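You operate a simulated robot arm through the tools that you are given. There is no shell and no other tool. Be economical: measure what you need, move in short steps, check, and stop when the job is done.

The job below is to be done with a simulated two-armed robot. You get a single attempt, and the scene is never put back.

TASK
Roll the trolley back and unload the box marked nuts.
Fine: brake it at the lift table, drop the blue trolley side and set the box on the lift table. Set down upright: what you pick out.
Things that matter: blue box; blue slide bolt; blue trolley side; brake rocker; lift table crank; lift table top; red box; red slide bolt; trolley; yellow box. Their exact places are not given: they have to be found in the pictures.

Only the result counts: the job must be done as asked and must still hold three seconds after the hand-in. Knocking over, shifting, dropping, spilling or breaking anything else fails it.

THE ROBOT
Two 7-joint arms with two-finger grippers on one trunk, on a base that drives. Base frame: it is fixed to the floor where the robot stands at the start and does not move with it; the origin is under the middle of the robot, x ahead of it, y to its left, z up. Readings come in m, degrees, newtons and seconds.
The left shoulder is at the start at [0.078, 0.151, 0.988], the right one opposite. With the tool pointing down near the work surface each hand reaches from about 0.32 to 0.8 m from the robot's upright axis, wherever it stands, measured 20 degrees to its own side. Places, roughly: blue slide bolt [0.7, 0.3, 0.8]; blue trolley side [1, 0.2, 0.7]; brake rocker [0.5, 0.1, 0.7]; lift table crank [1.9, -0.7, 1]; lift table top [1.7, -0.3, 0.6]; red slide bolt [0.5, -0.2, 0.8]; trolley [0.9, -0.1, 0.3]. Payload 2.54 kg a hand.
The tool frame of a hand sits at the grasp point between the pads (the TCP): z along the fingers, y along the line on which they close. The tips reach 0.03 m beyond it. The gripper opens to 0.116 m. The gripper's body begins 0.095 m behind the TCP.
Orientation is told as [roll, pitch, yaw] about the base's x, y, z axes, in that order, counted from this pose: with the fingers straight down and closing along the base's y, the tool's x points along the base's -x, its y along +y and its z along -z.

THE INTERFACE
- The arms move only by the tool jog_arm. It takes "left_moves", "right_moves" or both (then of equal length, played together; a hand with none holds still); each is a list of rows, each a list of 7 numbers: the shift along the tool's x, y, z in cm, then the turn, a rotation vector about the tool's x, y, z in degrees, then the opening in per cent of the stroke, from 0 (shut) to 100 (fully open). In form: [[dx, dy, dz, ax, ay, az, gripper], ...]. A call has 1 to 10 rows; each row is the pose to reach, as a shift and turn from the pose commanded when the call began, along the tool's axes at that moment. A row lasts 0.2 s, in which the tool goes at most 0.05 m and 8.6 degrees; a call with a longer step from one row to the next is refused whole, and so is a gripper value outside its range. A pose out of reach is approached as far as the arm can. The call stops where the force on the tool passes 60 N (or 10 N more than at its start, if that is more) or the arm is blocked; 0.2 s more then pass. Each finger travels about 0.072 m/s and halts on what it meets, pressing with about 45 N; the grip force reading is that of the motor and also rises with nothing between the fingers. The clock runs only during rows and for 0.2 s after the last one: add rows that repeat a pose to give the fingers time. It gives the time, the measured TCP pose, the force on the tool (base axes), the opening and the grip force at its end, in the units of the frame above (readings bear some noise), with the torque about the TCP (base axes, N m) and any sound that the robot's microphone picked up, and new pictures: "show" is both (left out), scene, wrist or none (wrist: the cameras of the hands that moved).
- Cameras (640 x 400 px; columns grow to the right, rows downward): "scene" is now at [0.158, 0.0219, 1.1214]; the picture's right is [0.24, -0.97, 0.00], its down [-0.42, -0.10, -0.90] and it looks along [0.88, 0.21, -0.43] (base axes); focal length 214 px, centre (320, 200). "left" rides on the left gripper at [0.069, 0.015, -0.122] in its tool frame; the picture's right is [-0.21, 0.98, 0.00], its down [-0.83, -0.18, -0.53] and it looks along [-0.52, -0.11, 0.85] (tool axes); focal length 251 px, centre (320, 200). "right" rides on the right gripper at [0.069, -0.015, -0.122] in its tool frame; the picture's right is [0.21, 0.98, 0.00], its down [-0.83, 0.18, -0.53] and it looks along [-0.52, 0.11, 0.85] (tool axes); focal length 251 px, centre (320, 200).
- move_column(by): slides the trunk up (or, below 0, down) by that many m; the arms and the scene camera ride with it, the base frame stays. It gives what a move gives, with no picture.
- roll_base(legs): drives the robot by 1 to 6 legs, each [ahead, left, turn to the left] in m, m and degrees, along the robot's own axes; the way and the turn of a leg run together, so that a leg with both is an arc; at most 1.5 m and 180 degrees a leg. The arms and the cameras ride along, it lands a little off, and it stops where it bumps. It gives what a move gives, and a new picture of the scene camera.
- turn_head(pan, tilt): turns the head with the scene camera to pan (to the left, within 80 degrees either way) and tilt (down, from -29 to 69), counted from straight ahead of the robot. It gives what a move gives, and a new picture of the scene camera.
- measure_at(camera, pixels): there is no depth. For up to 12 entries [column, row, z] of the newest picture of that camera ("zoom" is the newest enlarged one), the place [x, y] in the base frame at which the ray of that pixel passes the height z, good to about 0.002 m. The clock stands still meanwhile.
- close_up(camera, box): a new picture of the part [left, top, right, bottom] of that camera's present view, enlarged. The clock stands still meanwhile.
- close_job(): hands the job in; it is judged then, once.

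Keep the steps short. Do not move on a guess: measure, check each grasp and each placing, and mend mistakes. In all there are 80 turns and 260 pictures (those below and enlarged ones count). Leave the grippers open and the arms clear of the work at the hand-in unless told otherwise, and finish with a single line.

The tools are called by a JSON object that holds its "api" and its "payload". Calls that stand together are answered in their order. jog_arm: Moves the arms, as the interface text tells. Its arguments: {"type":"object","properties":{"left_moves":{"type":"array","items":{"type":"array","items":{"type":"number"}}},"right_moves":{"type":"array","items":{"type":"array","items":{"type":"number"}}},"show":{"type":"string","enum":["both","scene","wrist","none"]}},"required":[]} The other tools are called the same way: move_column (by) slides the trunk up or down; roll_base (legs) drives the base; turn_head (pan, tilt) turns the head that bears the scene camera; measure_at (camera, pixels) gives the place at which the rays of pixels pass given heights; close_up (camera, box) takes an enlarged picture of a part of a camera's view; close_job () hands the job in.

At the start:

```text
time_s: 0.0
left_ee_pos: [0.4186, 0.2383, 1.0866]
left_orientation: [0.0, 0.0, 0.0]
left_wrist_force: [0.2, -1.2, -0.4]
left_ft_torque: [0.01, 0.02, -0.03]
left_width: 0.1158
left_finger_force: 0.1
right_ee_pos: [0.327, -0.0663, 0.9997]
right_orientation: [0.1, 0.0, -0.1]
right_wrist_force: [0.6, 0.3, -0.3]
right_ft_torque: [0.0, 0.01, -0.03]
right_width: 0.1162
right_finger_force: 0.1
trunk travel left (down, up): [-0.225, 0.064]
robot x, y, heading: [-0.0025, -0.0019, 0.2]
head pan, tilt: [13.6, 25.7]
```

scene: 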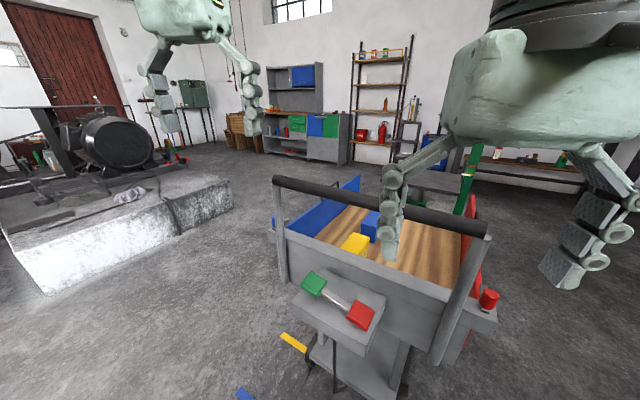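
right: 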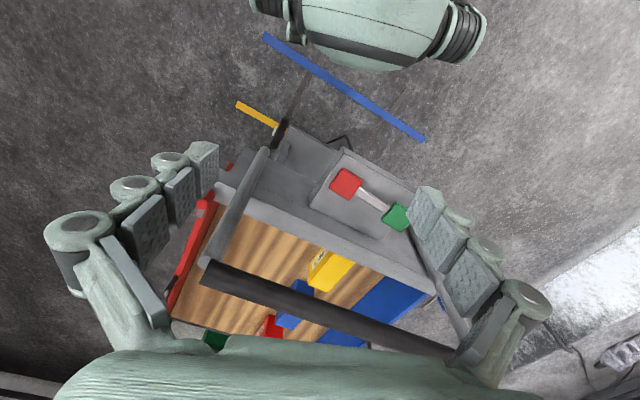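
left: 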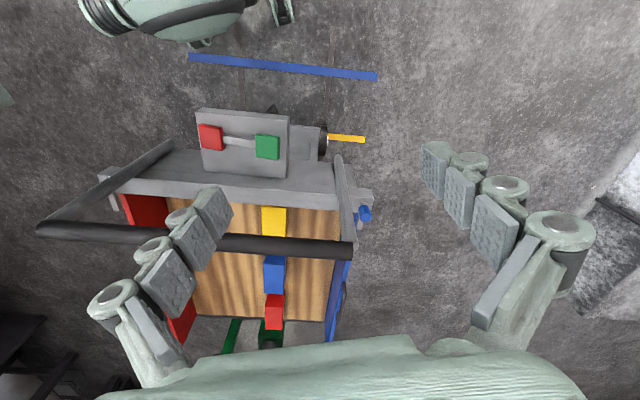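

I see the trolley ahead with its handle toward me; the three boxes and the lift table need a closer look. First I take enlarged views.

{"api": "close_up", "payload": {"camera": "scene", "box": [220, 150, 540, 400]}}

{"api": "close_up", "payload": {"camera": "left", "box": [100, 90, 420, 350]}}

{"api": "close_up", "payload": {"camera": "right", "box": [150, 80, 470, 360]}}

{"api": "turn_head", "payload": {"pan": -20, "tilt": 25}}

```text
1.60 times, centred on (380, 275) of scene
```

zoom: 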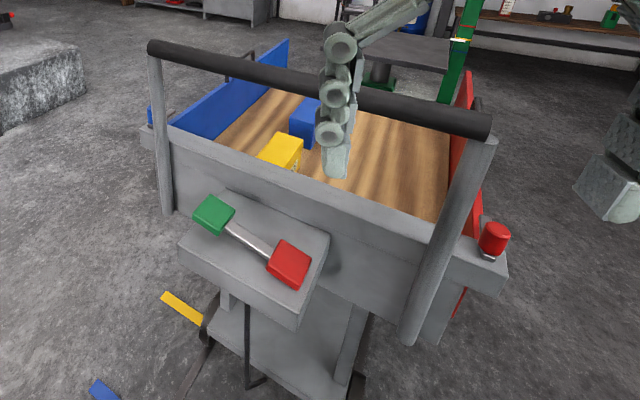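

```text
1.54 times, centred on (260, 220) of left
```

zoom: 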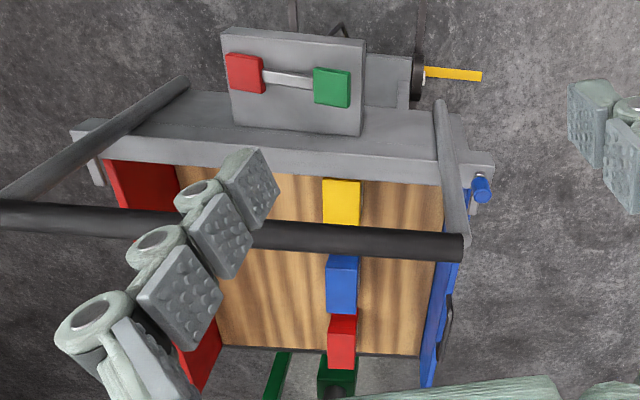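

```text
1.43 times, centred on (310, 220) of right
```

zoom: 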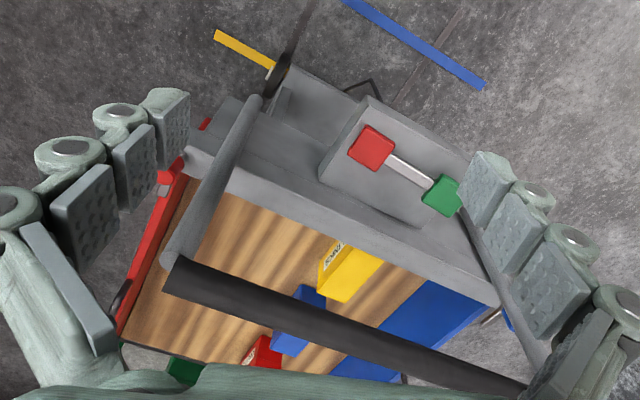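

```text
time_s: 1.0
left_ee_pos: [0.419, 0.2382, 1.0856]
left_orientation: [0.0, 0.0, 0.0]
left_wrist_force: [0.0, 0.3, -0.2]
left_ft_torque: [0.02, 0.01, 0.02]
left_width: 0.1162
left_finger_force: 0.2
right_ee_pos: [0.3262, -0.0666, 0.9999]
right_orientation: [0.1, 0.0, -0.1]
right_wrist_force: [-0.5, 0.0, 0.1]
right_ft_torque: [0.04, 0.0, 0.03]
right_width: 0.1158
right_finger_force: 0.0
trunk travel left (down, up): [-0.225, 0.064]
robot x, y, heading: [-0.0034, -0.0022, 0.0]
head pan, tilt: [-20.0, 25.0]
```

scene: 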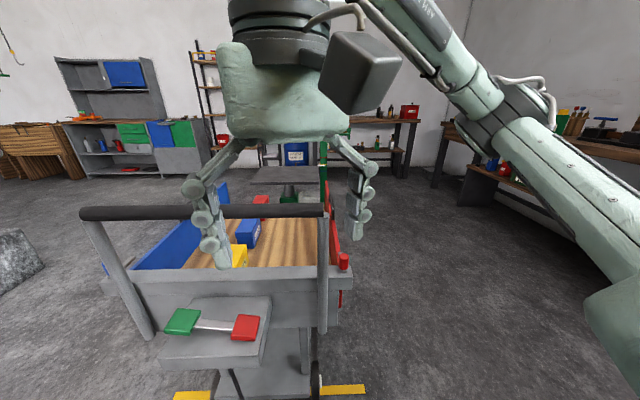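

The right arm hides the lift table. I look with the head at lower tilt and down in front to understand the rails and floor marks.

{"api": "turn_head", "payload": {"pan": 0, "tilt": 62}}

{"api": "jog_arm", "payload": {"right_moves": [[0, -5, 0, 0, 0, 0, 100], [0, -10, 0, 0, 0, 0, 100], [0, -15, 0, 0, 0, 0, 100], [0, -20, 0, 0, 0, 0, 100]], "left_moves": [[0, 5, 0, 0, 0, 0, 100], [0, 10, 0, 0, 0, 0, 100], [0, 15, 0, 0, 0, 0, 100], [0, 20, 0, 0, 0, 0, 100]], "show": "scene"}}

{"api": "turn_head", "payload": {"pan": -8, "tilt": 20}}

```text
time_s: 2.0
left_ee_pos: [0.4185, 0.2385, 1.0855]
left_orientation: [0.0, -0.1, 0.0]
left_wrist_force: [-0.4, -0.1, -0.2]
left_ft_torque: [0.01, 0.02, 0.01]
left_width: 0.116
left_finger_force: 0.2
right_ee_pos: [0.3269, -0.0678, 0.9993]
right_orientation: [0.0, 0.1, -0.2]
right_wrist_force: [9.6, 2.5, -13.0]
right_ft_torque: [-0.38, 0.57, -0.16]
right_width: 0.1161
right_finger_force: 0.1
trunk travel left (down, up): [-0.225, 0.064]
robot x, y, heading: [0.0027, -0.0011, 0.1]
head pan, tilt: [0.0, 62.0]
```

scene: 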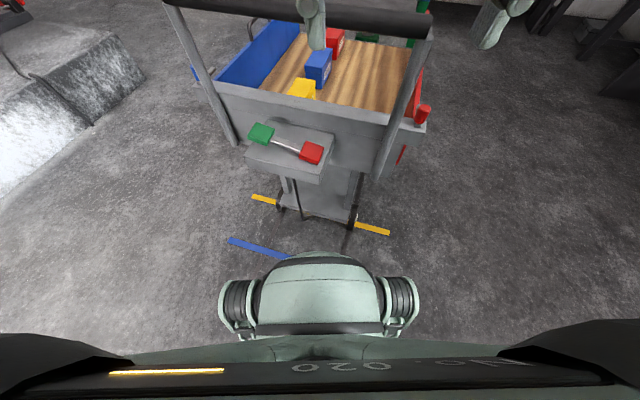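

```text
time_s: 3.0
left_ee_pos: [0.4158, 0.4372, 1.088]
left_orientation: [0.0, 0.0, 0.0]
left_wrist_force: [-0.9, 0.0, 0.8]
left_ft_torque: [-0.01, 0.02, -0.01]
left_width: 0.1161
left_finger_force: 0.1
right_ee_pos: [0.3243, -0.2675, 0.9987]
right_orientation: [0.1, 0.0, 0.1]
right_wrist_force: [0.5, -0.1, -0.3]
right_ft_torque: [0.02, 0.02, 0.0]
right_width: 0.116
right_finger_force: 0.0
trunk travel left (down, up): [-0.225, 0.064]
robot x, y, heading: [0.001, 0.0002, -0.0]
head pan, tilt: [0.0, 62.0]
```

scene: 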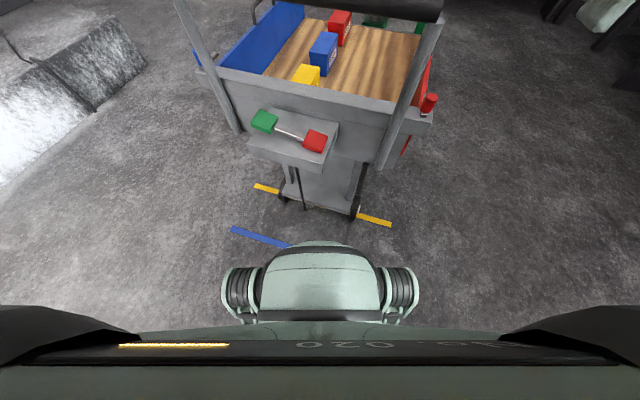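

```text
time_s: 4.1
left_ee_pos: [0.4164, 0.4367, 1.0874]
left_orientation: [-0.1, 0.0, 0.0]
left_wrist_force: [0.2, 0.2, 1.1]
left_ft_torque: [0.01, 0.0, -0.03]
left_width: 0.116
left_finger_force: 0.0
right_ee_pos: [0.3249, -0.2671, 0.9986]
right_orientation: [0.1, 0.0, -0.1]
right_wrist_force: [-0.4, -0.1, -0.1]
right_ft_torque: [0.0, -0.02, -0.02]
right_width: 0.116
right_finger_force: 0.0
trunk travel left (down, up): [-0.225, 0.064]
robot x, y, heading: [-0.0004, 0.0035, -0.1]
head pan, tilt: [-8.0, 20.0]
```

scene: 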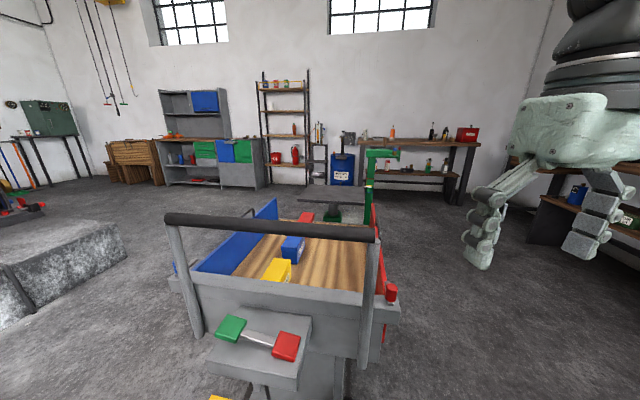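

{"api": "close_up", "payload": {"camera": "scene", "box": [220, 130, 420, 260]}}

{"api": "close_up", "payload": {"camera": "right", "box": [0, 0, 640, 400]}}

{"api": "close_up", "payload": {"camera": "left", "box": [0, 0, 640, 400]}}

```text
3.08 times, centred on (320, 195) of scene
```

zoom: 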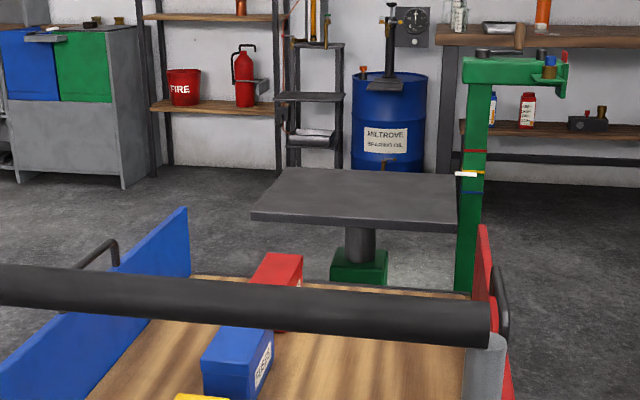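

```text
1.00 times, centred on (320, 200) of right (not enlarged: the box is as wide or as high as the picture)
```

zoom: 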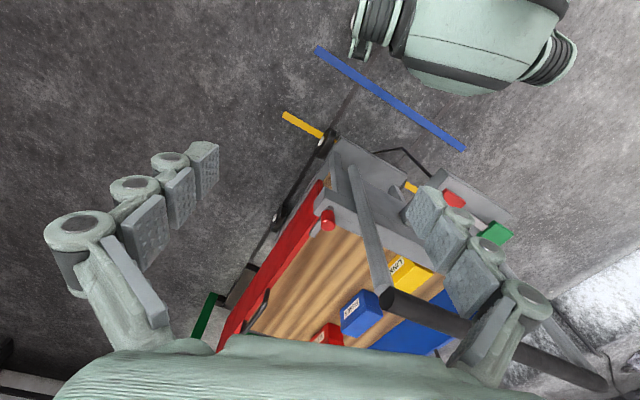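

```text
1.00 times, centred on (320, 200) of left (not enlarged: the box is as wide or as high as the picture)
```

zoom: 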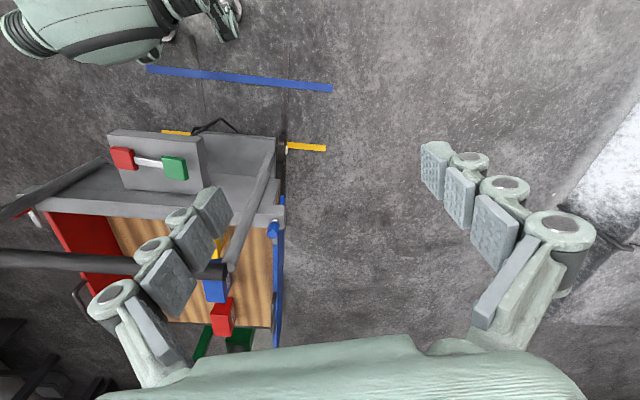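

{"api": "close_up", "payload": {"camera": "right", "box": [290, 240, 450, 350]}}

{"api": "measure_at", "payload": {"camera": "right", "pixels": [[316, 49, 0], [463, 149, 0], [284, 115, 0], [322, 137, 0], [350, 92, 0], [275, 220, 0.05], [222, 308, 0.05], [326, 135, 0.05], [322, 182, 0.8], [220, 350, 0.8]]}}

{"api": "measure_at", "payload": {"camera": "scene", "pixels": [[299, 201, 0.6], [362, 205, 0.6], [307, 184, 0.6], [362, 186, 0.6], [367, 186, 0.6]]}}

{"api": "turn_head", "payload": {"pan": 0, "tilt": 45}}

```text
3.64 times, centred on (370, 295) of right
```

zoom: 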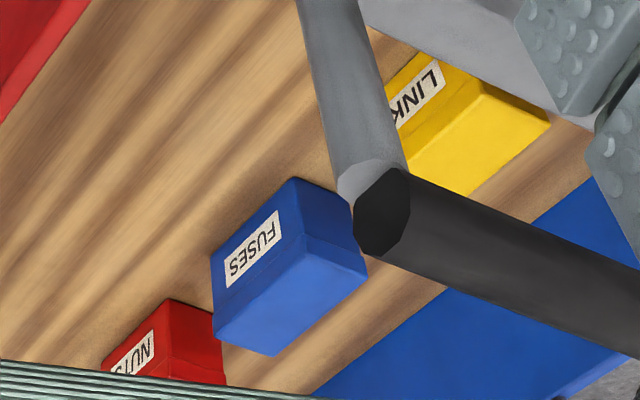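

```text
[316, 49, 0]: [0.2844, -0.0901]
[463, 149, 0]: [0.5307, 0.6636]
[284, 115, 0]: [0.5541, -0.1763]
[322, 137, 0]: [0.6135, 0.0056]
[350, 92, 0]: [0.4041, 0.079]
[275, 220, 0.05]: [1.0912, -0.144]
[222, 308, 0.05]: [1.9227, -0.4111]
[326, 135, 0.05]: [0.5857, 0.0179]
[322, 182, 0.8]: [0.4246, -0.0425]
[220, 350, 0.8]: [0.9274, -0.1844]
```

```text
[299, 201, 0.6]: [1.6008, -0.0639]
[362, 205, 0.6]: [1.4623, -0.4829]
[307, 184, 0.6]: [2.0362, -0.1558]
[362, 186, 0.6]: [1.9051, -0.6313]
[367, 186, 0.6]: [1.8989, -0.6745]
```

```text
time_s: 5.0
left_ee_pos: [0.415, 0.4364, 1.0876]
left_orientation: [0.0, 0.0, 0.0]
left_wrist_force: [-0.1, 0.0, -0.2]
left_ft_torque: [-0.02, 0.03, 0.01]
left_width: 0.1161
left_finger_force: 0.1
right_ee_pos: [0.3268, -0.2671, 0.9995]
right_orientation: [0.1, 0.0, -0.1]
right_wrist_force: [0.1, -0.3, -0.4]
right_ft_torque: [-0.01, -0.01, 0.04]
right_width: 0.1158
right_finger_force: 0.1
trunk travel left (down, up): [-0.225, 0.064]
robot x, y, heading: [-0.0009, -0.0011, 0.1]
head pan, tilt: [0.0, 45.0]
```

scene: 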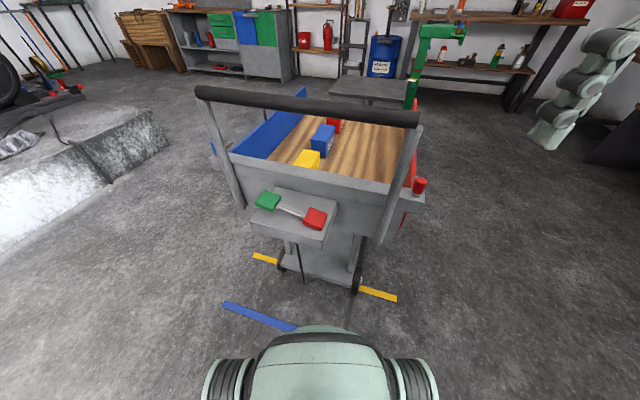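

{"api": "turn_head", "payload": {"pan": -15, "tilt": 25}}

{"api": "close_up", "payload": {"camera": "scene", "box": [180, 160, 420, 310]}}

{"api": "close_up", "payload": {"camera": "left", "box": [0, 100, 360, 360]}}

{"api": "measure_at", "payload": {"camera": "left", "pixels": [[272, 327, 0.6], [272, 327, 0.7], [325, 148, 0], [162, 131, 0], [331, 88, 0], [147, 68, 0], [286, 148, 0.05], [192, 132, 0.0], [200, 80, 0], [288, 84, 0]]}}

```text
time_s: 5.8
left_ee_pos: [0.4163, 0.4375, 1.0884]
left_orientation: [0.0, 0.0, 0.0]
left_wrist_force: [0.2, -1.2, -0.4]
left_ft_torque: [0.0, 0.04, 0.0]
left_width: 0.1162
left_finger_force: 0.0
right_ee_pos: [0.326, -0.2675, 0.9988]
right_orientation: [0.1, -0.1, 0.0]
right_wrist_force: [0.9, -0.1, 0.0]
right_ft_torque: [0.03, -0.01, 0.02]
right_width: 0.116
right_finger_force: 0.0
trunk travel left (down, up): [-0.225, 0.064]
robot x, y, heading: [0.0001, 0.0028, -0.0]
head pan, tilt: [-15.0, 25.0]
```

scene: 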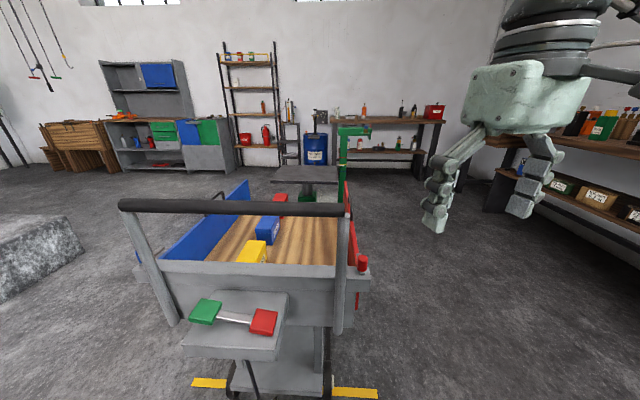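

```text
2.67 times, centred on (300, 235) of scene
```

zoom: 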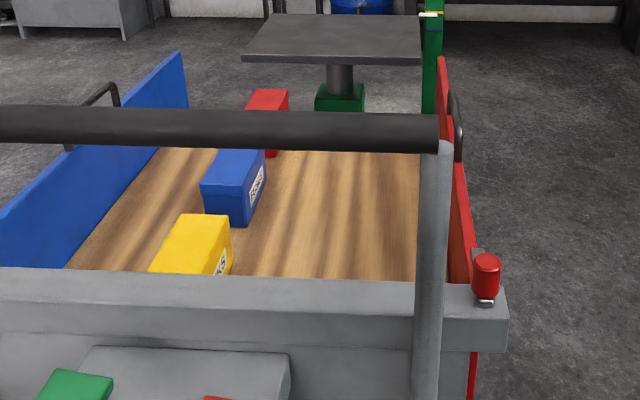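

```text
1.54 times, centred on (180, 230) of left
```

zoom: 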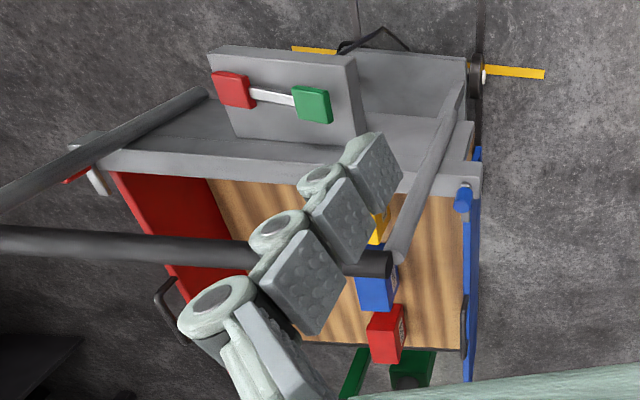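

```text
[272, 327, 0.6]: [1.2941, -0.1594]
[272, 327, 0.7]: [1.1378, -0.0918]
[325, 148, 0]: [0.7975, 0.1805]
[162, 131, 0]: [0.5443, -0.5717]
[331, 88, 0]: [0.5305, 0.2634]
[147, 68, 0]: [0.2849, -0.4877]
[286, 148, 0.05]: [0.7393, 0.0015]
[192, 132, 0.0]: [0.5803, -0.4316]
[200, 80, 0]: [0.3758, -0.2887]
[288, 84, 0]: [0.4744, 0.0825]
```

I correct for stale wrist poses. Two floor lines cross the trolley's lane: yellow (under the rear wheels) and blue (about 0.28 m nearer to me). I look around for other marks before deciding.

{"api": "turn_head", "payload": {"pan": 70, "tilt": 40}}

{"api": "turn_head", "payload": {"pan": -70, "tilt": 40}}

{"api": "turn_head", "payload": {"pan": -10, "tilt": 35}}

{"api": "close_up", "payload": {"camera": "scene", "box": [270, 100, 390, 180]}}

{"api": "close_up", "payload": {"camera": "scene", "box": [180, 290, 420, 400]}}

```text
time_s: 7.4
left_ee_pos: [0.4161, 0.4367, 1.0881]
left_orientation: [0.0, 0.0, 0.0]
left_wrist_force: [0.4, -0.6, -0.2]
left_ft_torque: [0.01, -0.03, -0.01]
left_width: 0.1158
left_finger_force: 0.0
right_ee_pos: [0.3249, -0.267, 0.9991]
right_orientation: [0.1, -0.1, -0.1]
right_wrist_force: [0.4, -0.9, 0.6]
right_ft_torque: [-0.01, 0.0, 0.01]
right_width: 0.1156
right_finger_force: 0.0
trunk travel left (down, up): [-0.225, 0.064]
robot x, y, heading: [0.0017, -0.0008, -0.1]
head pan, tilt: [70.0, 40.0]
```

scene: 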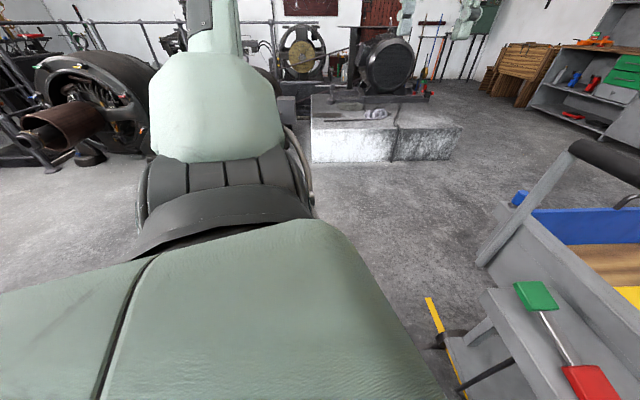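

```text
time_s: 9.7
left_ee_pos: [0.4136, 0.436, 1.0879]
left_orientation: [0.0, 0.0, 0.0]
left_wrist_force: [0.2, 0.5, -0.2]
left_ft_torque: [-0.05, -0.01, 0.01]
left_width: 0.116
left_finger_force: 0.0
right_ee_pos: [0.3264, -0.2666, 0.9986]
right_orientation: [0.0, 0.0, -0.1]
right_wrist_force: [0.0, -0.3, 0.0]
right_ft_torque: [0.0, -0.03, 0.01]
right_width: 0.116
right_finger_force: 0.1
trunk travel left (down, up): [-0.225, 0.064]
robot x, y, heading: [0.0033, 0.0001, 0.1]
head pan, tilt: [-70.0, 40.0]
```

scene: 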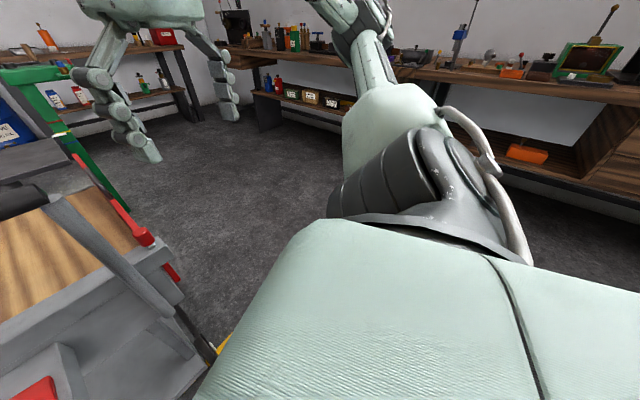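

```text
time_s: 10.9
left_ee_pos: [0.4155, 0.4368, 1.0867]
left_orientation: [0.0, 0.0, 0.0]
left_wrist_force: [0.1, -0.5, -0.1]
left_ft_torque: [-0.01, 0.05, 0.01]
left_width: 0.1162
left_finger_force: 0.0
right_ee_pos: [0.3266, -0.2666, 1.0003]
right_orientation: [0.0, 0.0, -0.2]
right_wrist_force: [0.2, -0.3, -0.1]
right_ft_torque: [0.01, -0.04, -0.01]
right_width: 0.1162
right_finger_force: 0.1
trunk travel left (down, up): [-0.225, 0.064]
robot x, y, heading: [-0.0017, 0.0028, 0.0]
head pan, tilt: [-10.0, 35.0]
```

scene: 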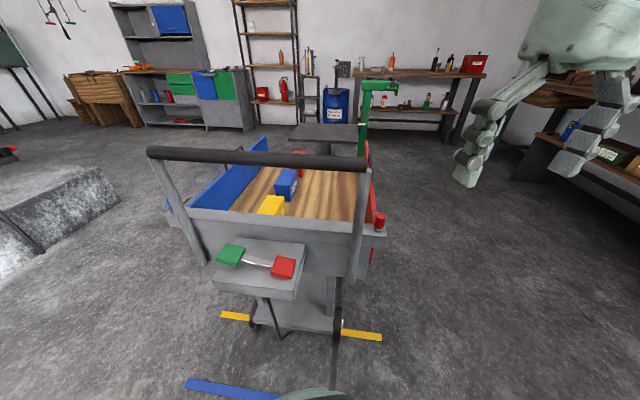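

```text
5.00 times, centred on (330, 140) of scene
```

zoom: 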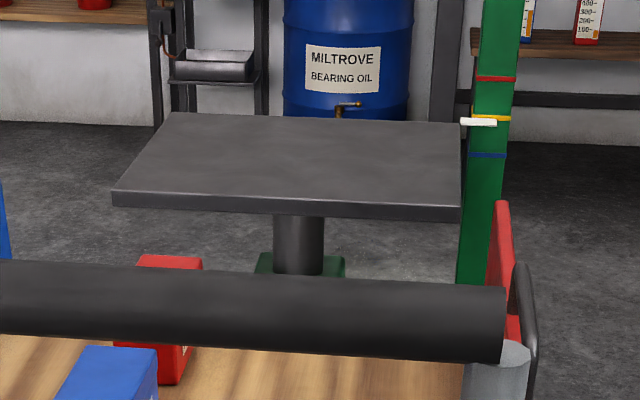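

```text
2.67 times, centred on (300, 345) of scene
```

zoom: 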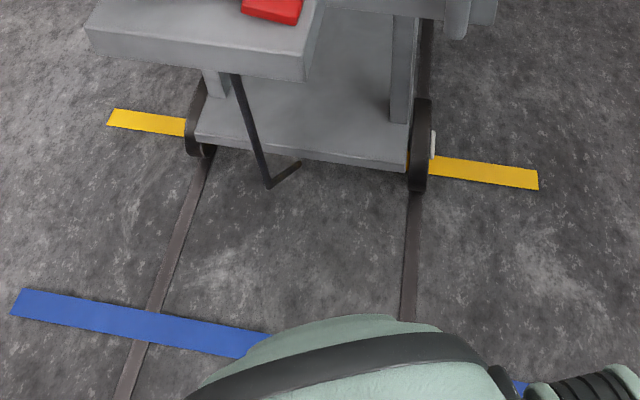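

The yellow line runs right under the rear axle and the blue line lies nearer; I still need to see the floor between trolley and lift table. I drive to the left to view the trolley from the side.

{"api": "roll_base", "payload": {"legs": [[-0.1, 0.0, 0], [0, 0.8, 0], [0.0, 0, -30]]}}

{"api": "turn_head", "payload": {"pan": 0, "tilt": 25}}

{"api": "close_up", "payload": {"camera": "scene", "box": [200, 120, 520, 320]}}

```text
time_s: 21.2
left_ee_pos: [0.4792, 0.9596, 1.087]
left_orientation: [0.0, -0.1, -30.1]
left_wrist_force: [1.0, -0.4, 0.7]
left_ft_torque: [0.03, 0.0, 0.01]
left_width: 0.116
left_finger_force: 0.1
right_ee_pos: [0.051, 0.3955, 0.9986]
right_orientation: [0.1, 0.0, -30.0]
right_wrist_force: [-0.3, -0.1, -0.2]
right_ft_torque: [-0.02, 0.0, 0.01]
right_width: 0.1161
right_finger_force: 0.1
trunk travel left (down, up): [-0.225, 0.064]
robot x, y, heading: [-0.0992, 0.789, -29.9]
head pan, tilt: [-10.0, 35.0]
```

scene: 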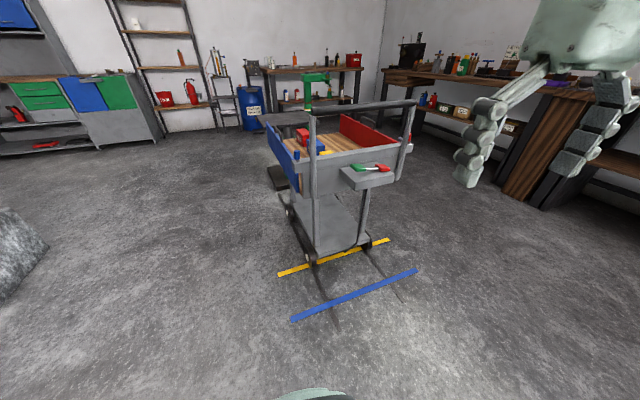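

```text
time_s: 21.9
left_ee_pos: [0.4808, 0.9602, 1.0878]
left_orientation: [0.1, 0.0, -30.0]
left_wrist_force: [-0.3, 0.1, 0.3]
left_ft_torque: [-0.01, -0.01, -0.03]
left_width: 0.1162
left_finger_force: 0.1
right_ee_pos: [0.0506, 0.3952, 0.999]
right_orientation: [0.1, 0.0, -30.2]
right_wrist_force: [0.5, -0.2, 0.6]
right_ft_torque: [0.0, -0.03, 0.0]
right_width: 0.1157
right_finger_force: 0.0
trunk travel left (down, up): [-0.225, 0.064]
robot x, y, heading: [-0.092, 0.7917, -29.8]
head pan, tilt: [0.0, 25.0]
```

scene: 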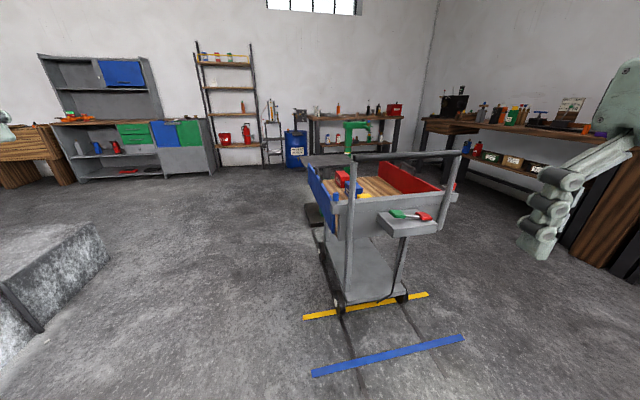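

```text
2.00 times, centred on (360, 220) of scene
```

zoom: 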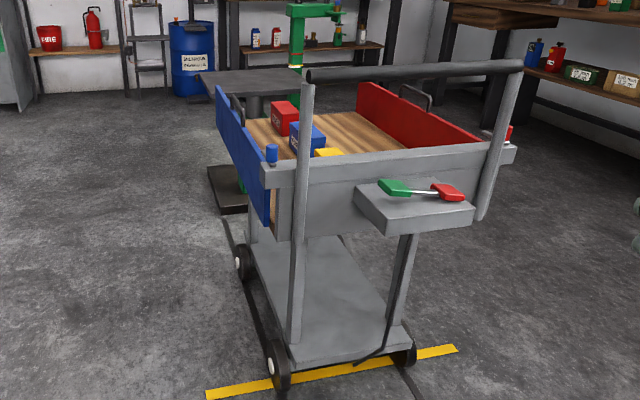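

{"api": "measure_at", "payload": {"camera": "scene", "pixels": [[40, 330, 0], [108, 262, 0], [93, 224, 0.3], [313, 230, 0], [340, 312, 0], [322, 262, 0], [305, 213, 0.08], [325, 226, 0.0]]}}

{"api": "roll_base", "payload": {"legs": [[0.35, 0.35, -20], [0, 0, -15]]}}

{"api": "turn_head", "payload": {"pan": 0, "tilt": 30}}

{"api": "close_up", "payload": {"camera": "scene", "box": [200, 140, 520, 340]}}

```text
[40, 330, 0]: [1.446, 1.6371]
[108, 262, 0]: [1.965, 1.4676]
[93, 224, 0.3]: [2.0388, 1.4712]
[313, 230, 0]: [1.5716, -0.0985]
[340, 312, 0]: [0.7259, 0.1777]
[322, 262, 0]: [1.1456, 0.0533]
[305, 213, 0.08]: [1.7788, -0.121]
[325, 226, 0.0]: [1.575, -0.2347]
```

```text
time_s: 26.7
left_ee_pos: [0.959, 0.6364, 1.0876]
left_orientation: [0.0, 0.0, -65.4]
left_wrist_force: [0.2, 0.1, -0.5]
left_ft_torque: [0.01, -0.01, -0.05]
left_width: 0.1159
left_finger_force: 0.0
right_ee_pos: [0.2808, 0.426, 0.9989]
right_orientation: [0.2, 0.1, -65.6]
right_wrist_force: [-0.5, 0.2, 0.5]
right_ft_torque: [0.0, -0.02, 0.01]
right_width: 0.1161
right_finger_force: 0.1
trunk travel left (down, up): [-0.225, 0.064]
robot x, y, heading: [0.3862, 0.8335, -65.7]
head pan, tilt: [0.0, 25.0]
```

scene: 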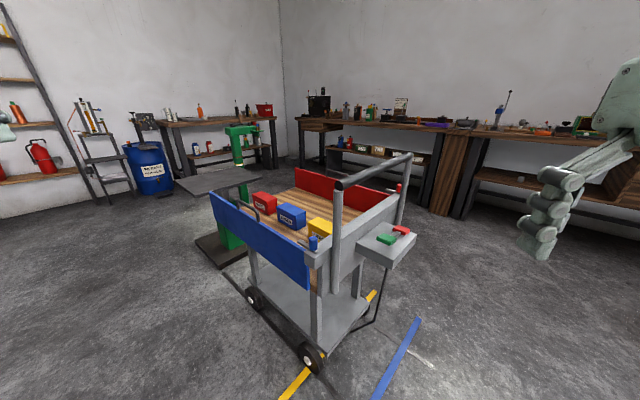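

```text
time_s: 27.4
left_ee_pos: [0.9581, 0.6374, 1.0878]
left_orientation: [0.1, 0.0, -65.4]
left_wrist_force: [0.2, 0.4, 0.3]
left_ft_torque: [-0.02, -0.01, 0.01]
left_width: 0.1161
left_finger_force: 0.1
right_ee_pos: [0.2811, 0.4246, 0.9996]
right_orientation: [0.0, 0.0, -65.5]
right_wrist_force: [0.6, 0.1, 0.2]
right_ft_torque: [0.0, 0.01, 0.01]
right_width: 0.116
right_finger_force: 0.1
trunk travel left (down, up): [-0.225, 0.064]
robot x, y, heading: [0.3899, 0.8345, -65.3]
head pan, tilt: [0.0, 30.0]
```

scene: 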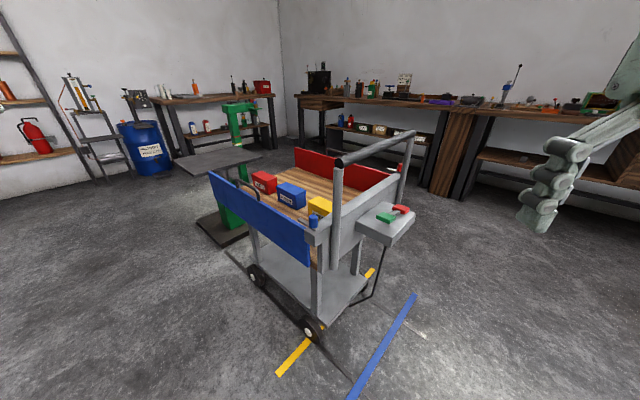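

```text
2.00 times, centred on (360, 240) of scene
```

zoom: 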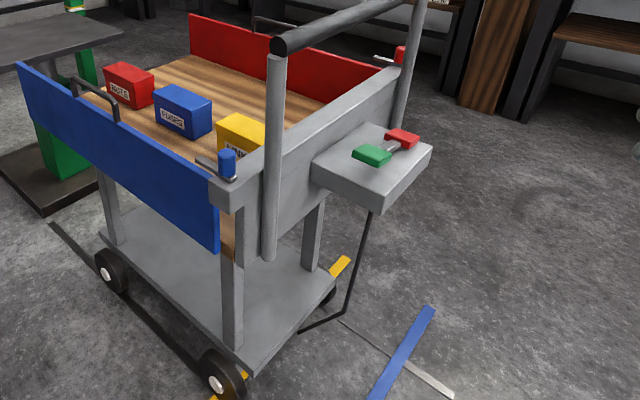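

{"api": "close_up", "payload": {"camera": "scene", "box": [330, 270, 450, 400]}}

{"api": "close_up", "payload": {"camera": "scene", "box": [200, 90, 280, 260]}}

{"api": "close_up", "payload": {"camera": "scene", "box": [200, 150, 340, 250]}}

{"api": "close_up", "payload": {"camera": "scene", "box": [220, 230, 360, 360]}}

{"api": "measure_at", "payload": {"camera": "scene", "pixels": [[224, 250, 0], [250, 283, 0], [310, 340, 0], [198, 221, 0.03], [227, 246, 0.03], [176, 160, 0.6], [208, 179, 0.6], [262, 158, 0.6]]}}

```text
3.08 times, centred on (390, 335) of scene
```

zoom: 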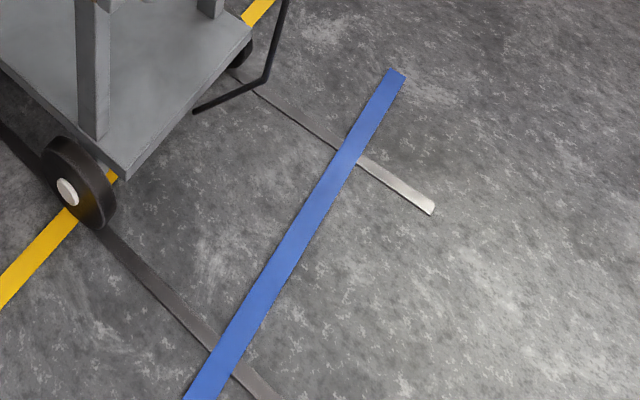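

```text
2.35 times, centred on (240, 175) of scene
```

zoom: 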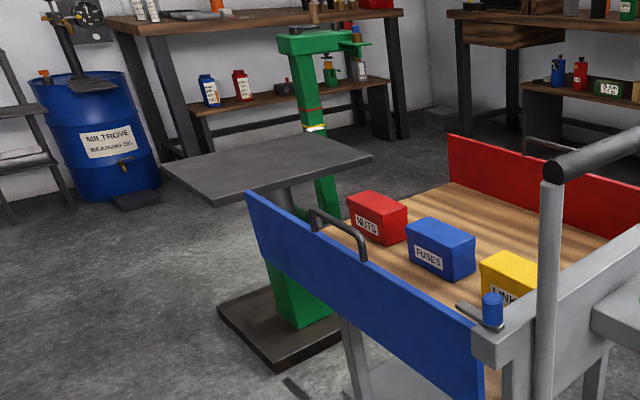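

```text
4.00 times, centred on (270, 200) of scene
```

zoom: 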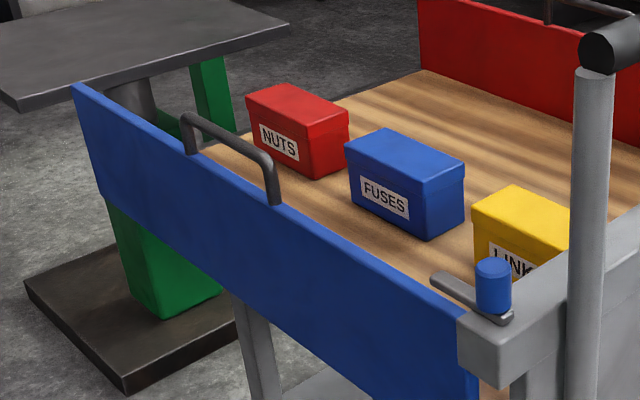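

```text
3.08 times, centred on (290, 295) of scene
```

zoom: 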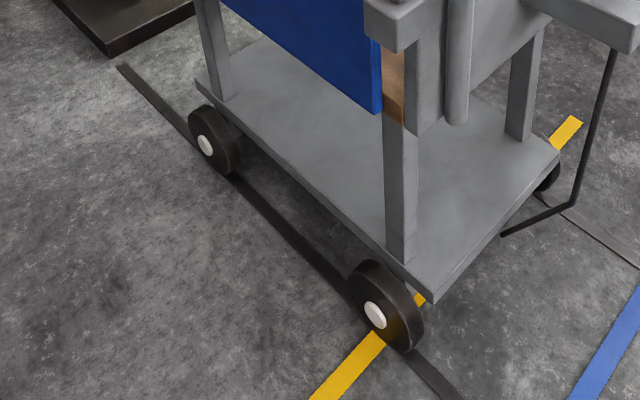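

```text
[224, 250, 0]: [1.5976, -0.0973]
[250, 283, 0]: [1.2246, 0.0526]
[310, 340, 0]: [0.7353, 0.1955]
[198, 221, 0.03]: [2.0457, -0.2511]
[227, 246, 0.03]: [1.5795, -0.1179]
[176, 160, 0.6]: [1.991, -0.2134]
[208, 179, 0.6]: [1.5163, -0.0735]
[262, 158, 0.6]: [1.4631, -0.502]
```

Box "NUTS" is the red one, far end. The rails run from the lift table base to just behind the blue line; the trolley stands mid-way at yellow. I look closely at the rocker and the blue bolt.

{"api": "close_up", "payload": {"camera": "scene", "box": [340, 180, 440, 260]}}

{"api": "close_up", "payload": {"camera": "scene", "box": [280, 210, 360, 270]}}

{"api": "close_up", "payload": {"camera": "scene", "box": [370, 150, 430, 190]}}

{"api": "close_up", "payload": {"camera": "left", "box": [0, 0, 640, 400]}}

{"api": "close_up", "payload": {"camera": "right", "box": [0, 0, 640, 400]}}

```text
5.00 times, centred on (390, 220) of scene
```

zoom: 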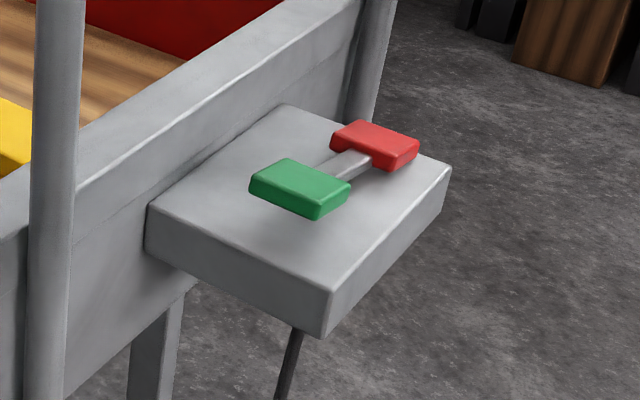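

```text
6.67 times, centred on (320, 240) of scene
```

zoom: 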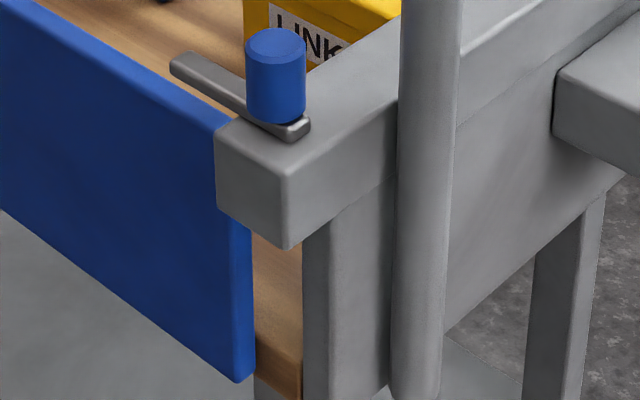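

```text
10.00 times, centred on (400, 170) of scene
```

zoom: 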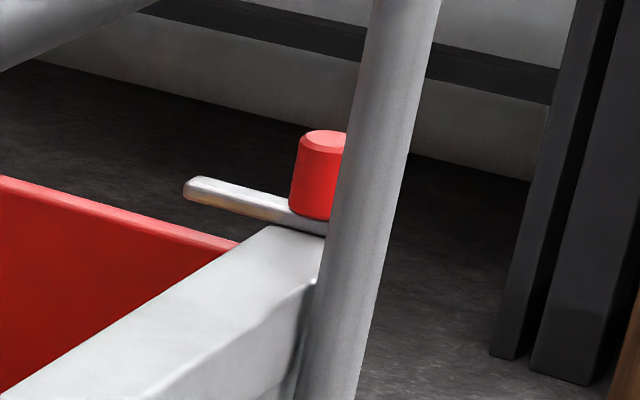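

```text
1.00 times, centred on (320, 200) of left (not enlarged: the box is as wide or as high as the picture)
```

zoom: 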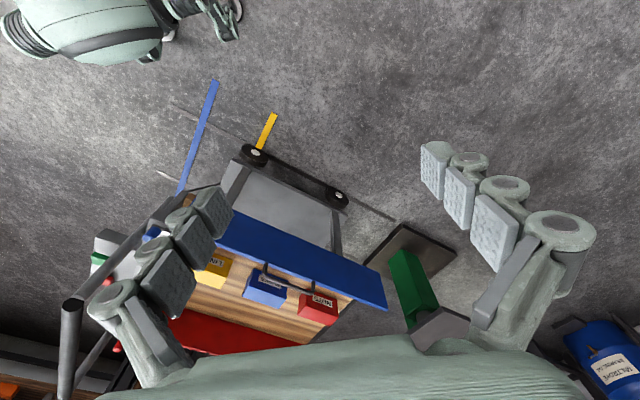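

```text
1.00 times, centred on (320, 200) of right (not enlarged: the box is as wide or as high as the picture)
```

zoom: 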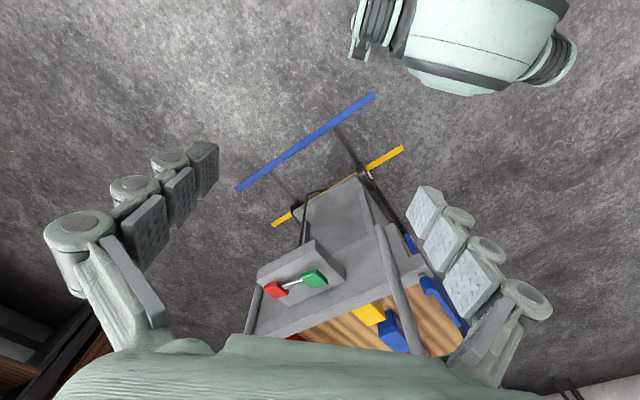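

Both bolts look engaged. I drive behind the trolley, lined up with its axis (heading about −17.7°), to work the brake rocker and push.

{"api": "roll_base", "payload": {"legs": [[0, -0.654, 0], [0, 0, 47.8], [0, -0.267, 0]]}}

{"api": "turn_head", "payload": {"pan": 0, "tilt": 35}}

{"api": "close_up", "payload": {"camera": "scene", "box": [240, 150, 440, 280]}}

```text
time_s: 39.2
left_ee_pos: [0.2346, 0.5825, 1.0884]
left_orientation: [0.1, 0.0, -19.1]
left_wrist_force: [0.7, -0.3, -0.5]
left_ft_torque: [0.04, 0.0, -0.03]
left_width: 0.116
left_finger_force: 0.1
right_ee_pos: [-0.0789, -0.0565, 0.9985]
right_orientation: [0.0, 0.0, -19.2]
right_wrist_force: [-0.9, -1.0, 0.3]
right_ft_torque: [0.02, -0.02, -0.03]
right_width: 0.1161
right_finger_force: 0.1
trunk travel left (down, up): [-0.225, 0.064]
robot x, y, heading: [-0.3009, 0.3032, -19.0]
head pan, tilt: [0.0, 30.0]
```

scene: 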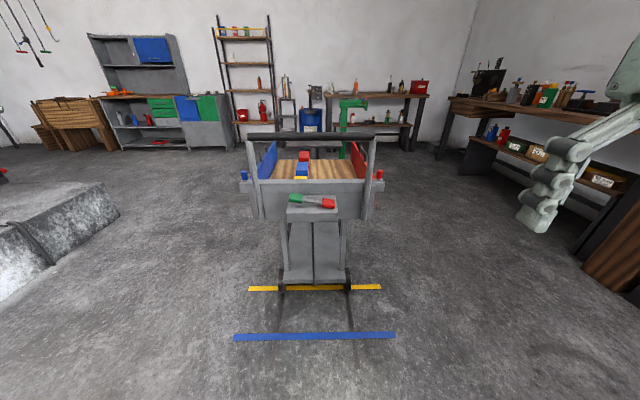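

```text
time_s: 39.8
left_ee_pos: [0.2322, 0.5813, 1.0882]
left_orientation: [0.1, 0.0, -19.0]
left_wrist_force: [-0.4, 1.0, -0.6]
left_ft_torque: [-0.01, 0.01, -0.02]
left_width: 0.116
left_finger_force: 0.1
right_ee_pos: [-0.0798, -0.0545, 0.9982]
right_orientation: [0.2, 0.0, -18.9]
right_wrist_force: [0.6, -0.5, -0.8]
right_ft_torque: [0.0, 0.01, -0.02]
right_width: 0.116
right_finger_force: 0.1
trunk travel left (down, up): [-0.225, 0.064]
robot x, y, heading: [-0.3035, 0.2994, -19.0]
head pan, tilt: [0.0, 35.0]
```

scene: 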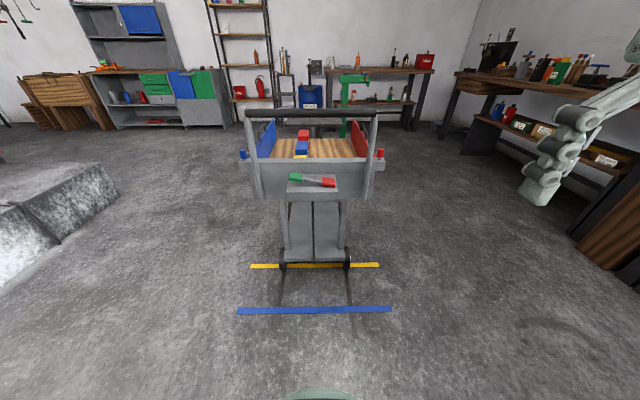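

```text
3.08 times, centred on (340, 215) of scene
```

zoom: 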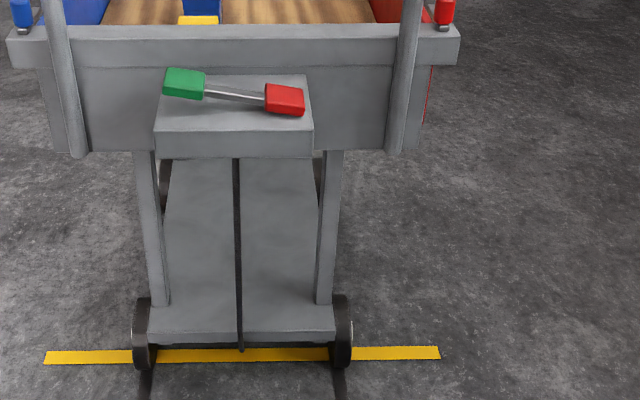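

Green pad is up and red pad is down: so the brake is apparently set (red) and green should be pressed to release. I turn to line up and come nearer.

{"api": "measure_at", "payload": {"camera": "scene", "pixels": [[245, 113, 0.95], [378, 112, 0.95], [295, 178, 0.72], [328, 183, 0.7], [243, 155, 0.8], [381, 153, 0.8], [282, 266, 0.0], [348, 264, 0.0]]}}

{"api": "roll_base", "payload": {"legs": [[0, 0, 1.2], [0.33, 0, 0]]}}

{"api": "turn_head", "payload": {"pan": 0, "tilt": 45}}

{"api": "close_up", "payload": {"camera": "left", "box": [0, 0, 640, 400]}}

{"api": "close_up", "payload": {"camera": "right", "box": [0, 0, 640, 400]}}

```text
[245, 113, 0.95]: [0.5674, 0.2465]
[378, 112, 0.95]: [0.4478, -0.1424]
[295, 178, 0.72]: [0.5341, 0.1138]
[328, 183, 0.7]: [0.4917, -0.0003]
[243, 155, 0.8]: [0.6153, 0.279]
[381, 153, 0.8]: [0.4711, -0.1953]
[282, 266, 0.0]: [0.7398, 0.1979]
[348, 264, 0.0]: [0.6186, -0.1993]
```

```text
time_s: 42.4
left_ee_pos: [0.5454, 0.4885, 1.0868]
left_orientation: [-0.1, 0.0, -18.0]
left_wrist_force: [0.3, -0.2, -0.3]
left_ft_torque: [0.03, 0.01, -0.01]
left_width: 0.1159
left_finger_force: 0.0
right_ee_pos: [0.2433, -0.1528, 0.9984]
right_orientation: [0.1, 0.2, -18.1]
right_wrist_force: [0.0, 0.2, -0.2]
right_ft_torque: [0.0, 0.02, 0.04]
right_width: 0.116
right_finger_force: 0.1
trunk travel left (down, up): [-0.225, 0.064]
robot x, y, heading: [0.0119, 0.2007, -17.9]
head pan, tilt: [0.0, 35.0]
```

scene: 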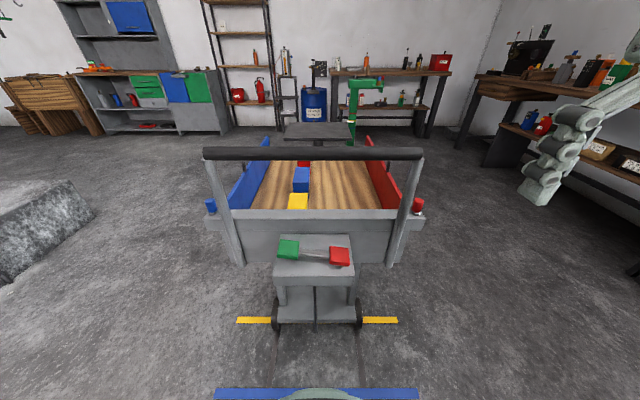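

```text
time_s: 43.1
left_ee_pos: [0.5449, 0.4894, 1.0877]
left_orientation: [0.0, 0.0, -18.0]
left_wrist_force: [-0.9, -0.7, 0.9]
left_ft_torque: [0.02, 0.03, 0.0]
left_width: 0.116
left_finger_force: 0.1
right_ee_pos: [0.2423, -0.153, 0.9992]
right_orientation: [0.0, 0.0, -18.1]
right_wrist_force: [-0.6, -0.3, 0.6]
right_ft_torque: [0.0, 0.0, -0.03]
right_width: 0.116
right_finger_force: 0.1
trunk travel left (down, up): [-0.225, 0.064]
robot x, y, heading: [0.0142, 0.1959, -17.9]
head pan, tilt: [0.0, 45.0]
```

scene: 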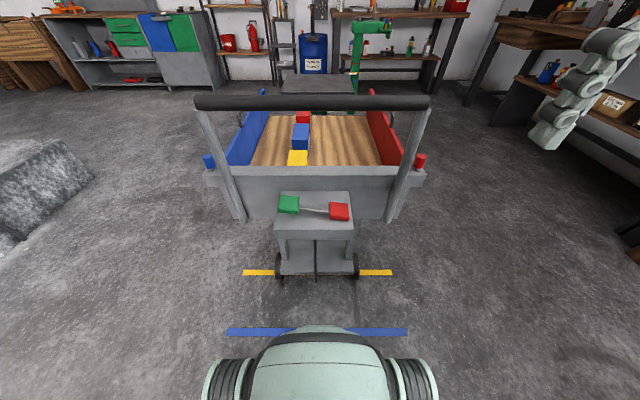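

```text
1.00 times, centred on (320, 200) of left (not enlarged: the box is as wide or as high as the picture)
```

zoom: 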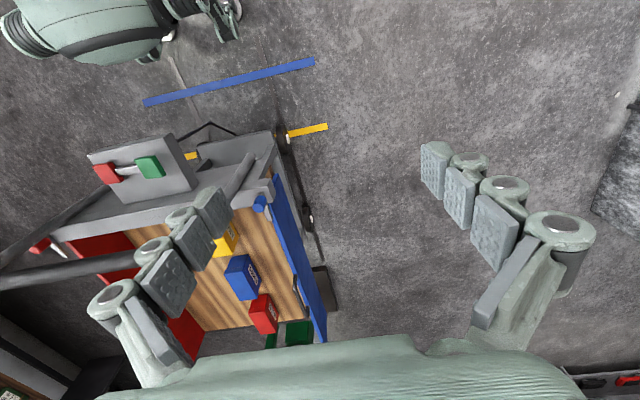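

```text
1.00 times, centred on (320, 200) of right (not enlarged: the box is as wide or as high as the picture)
```

zoom: 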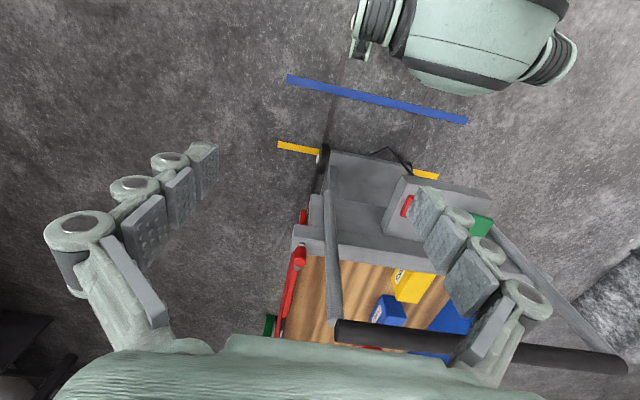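

{"api": "measure_at", "payload": {"camera": "scene", "pixels": [[194, 102, 0.95], [430, 102, 0.95], [289, 203, 0.72], [338, 210, 0.7], [209, 161, 0.8], [419, 160, 0.8], [313, 102, 0.95], [313, 175, 0.75], [313, 191, 0.7], [313, 232, 0.7]]}}

{"api": "measure_at", "payload": {"camera": "zoom", "pixels": [[410, 206, 0.7], [480, 222, 0.72], [299, 256, 0.8], [335, 331, 0.95], [632, 364, 0.95], [392, 200, 0.7], [330, 228, 0.8]]}}

{"api": "close_up", "payload": {"camera": "left", "box": [0, 0, 640, 400]}}

{"api": "measure_at", "payload": {"camera": "zoom", "pixels": [[150, 167, 0.72], [108, 173, 0.7], [261, 203, 0.8], [38, 247, 0.8], [302, 323, 0.6], [302, 323, 0.7], [327, 342, 0.8]]}}

```text
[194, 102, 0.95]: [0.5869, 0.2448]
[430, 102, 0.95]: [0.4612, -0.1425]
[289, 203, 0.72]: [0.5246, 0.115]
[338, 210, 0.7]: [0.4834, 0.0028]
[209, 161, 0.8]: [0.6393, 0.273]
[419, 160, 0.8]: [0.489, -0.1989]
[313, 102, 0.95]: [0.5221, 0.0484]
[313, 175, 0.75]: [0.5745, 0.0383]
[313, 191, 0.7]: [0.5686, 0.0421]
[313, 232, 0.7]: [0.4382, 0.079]
```

```text
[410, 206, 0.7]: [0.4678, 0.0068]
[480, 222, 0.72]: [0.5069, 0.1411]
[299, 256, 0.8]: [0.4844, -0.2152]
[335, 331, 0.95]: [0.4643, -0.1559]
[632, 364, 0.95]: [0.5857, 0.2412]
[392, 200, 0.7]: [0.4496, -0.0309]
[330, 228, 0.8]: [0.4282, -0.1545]
```

```text
1.00 times, centred on (320, 200) of left (not enlarged: the box is as wide or as high as the picture)
```

zoom: 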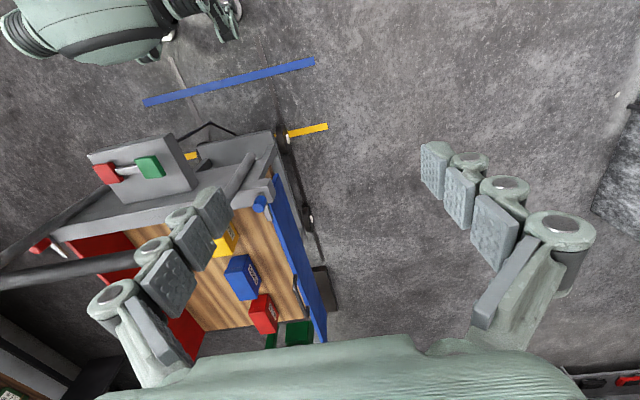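

```text
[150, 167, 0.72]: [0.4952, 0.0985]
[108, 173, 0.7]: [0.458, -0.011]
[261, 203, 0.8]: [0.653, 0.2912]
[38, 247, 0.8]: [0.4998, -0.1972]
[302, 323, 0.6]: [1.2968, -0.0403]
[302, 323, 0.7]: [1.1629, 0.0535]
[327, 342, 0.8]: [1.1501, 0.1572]
```

Triangulated: handle bar at z≈0.95 with centre (0.525, 0.047); green pad top about (0.505, 0.116, 0.74), red pad (0.468, 0.000, 0.716). I bring the closed left hand, tilted forward 35°, above the green pad from behind the handle.

{"api": "jog_arm", "payload": {"left_moves": [[0.5, -4.6, 1, 0, -7, 0, 50], [1, -9.2, 2, 0, -14, 0, 0], [1, -13.8, 3, 0, -21, 0, 0], [1, -18.4, 5, 0, -28, 0, 0], [1, -23, 8, 0, -35, 0, 0], [1, -27.6, 11, 0, -35, 0, 0], [1, -32.2, 14, 0, -35, 0, 0], [1, -36.8, 16, 0, -35, 0, 0], [0, -36.8, 20, 0, -35, 0, 0], [0, -36.8, 22, 0, -35, 0, 0]]}}

```text
refused: row 4 steps farther than a row can; nothing moved
```

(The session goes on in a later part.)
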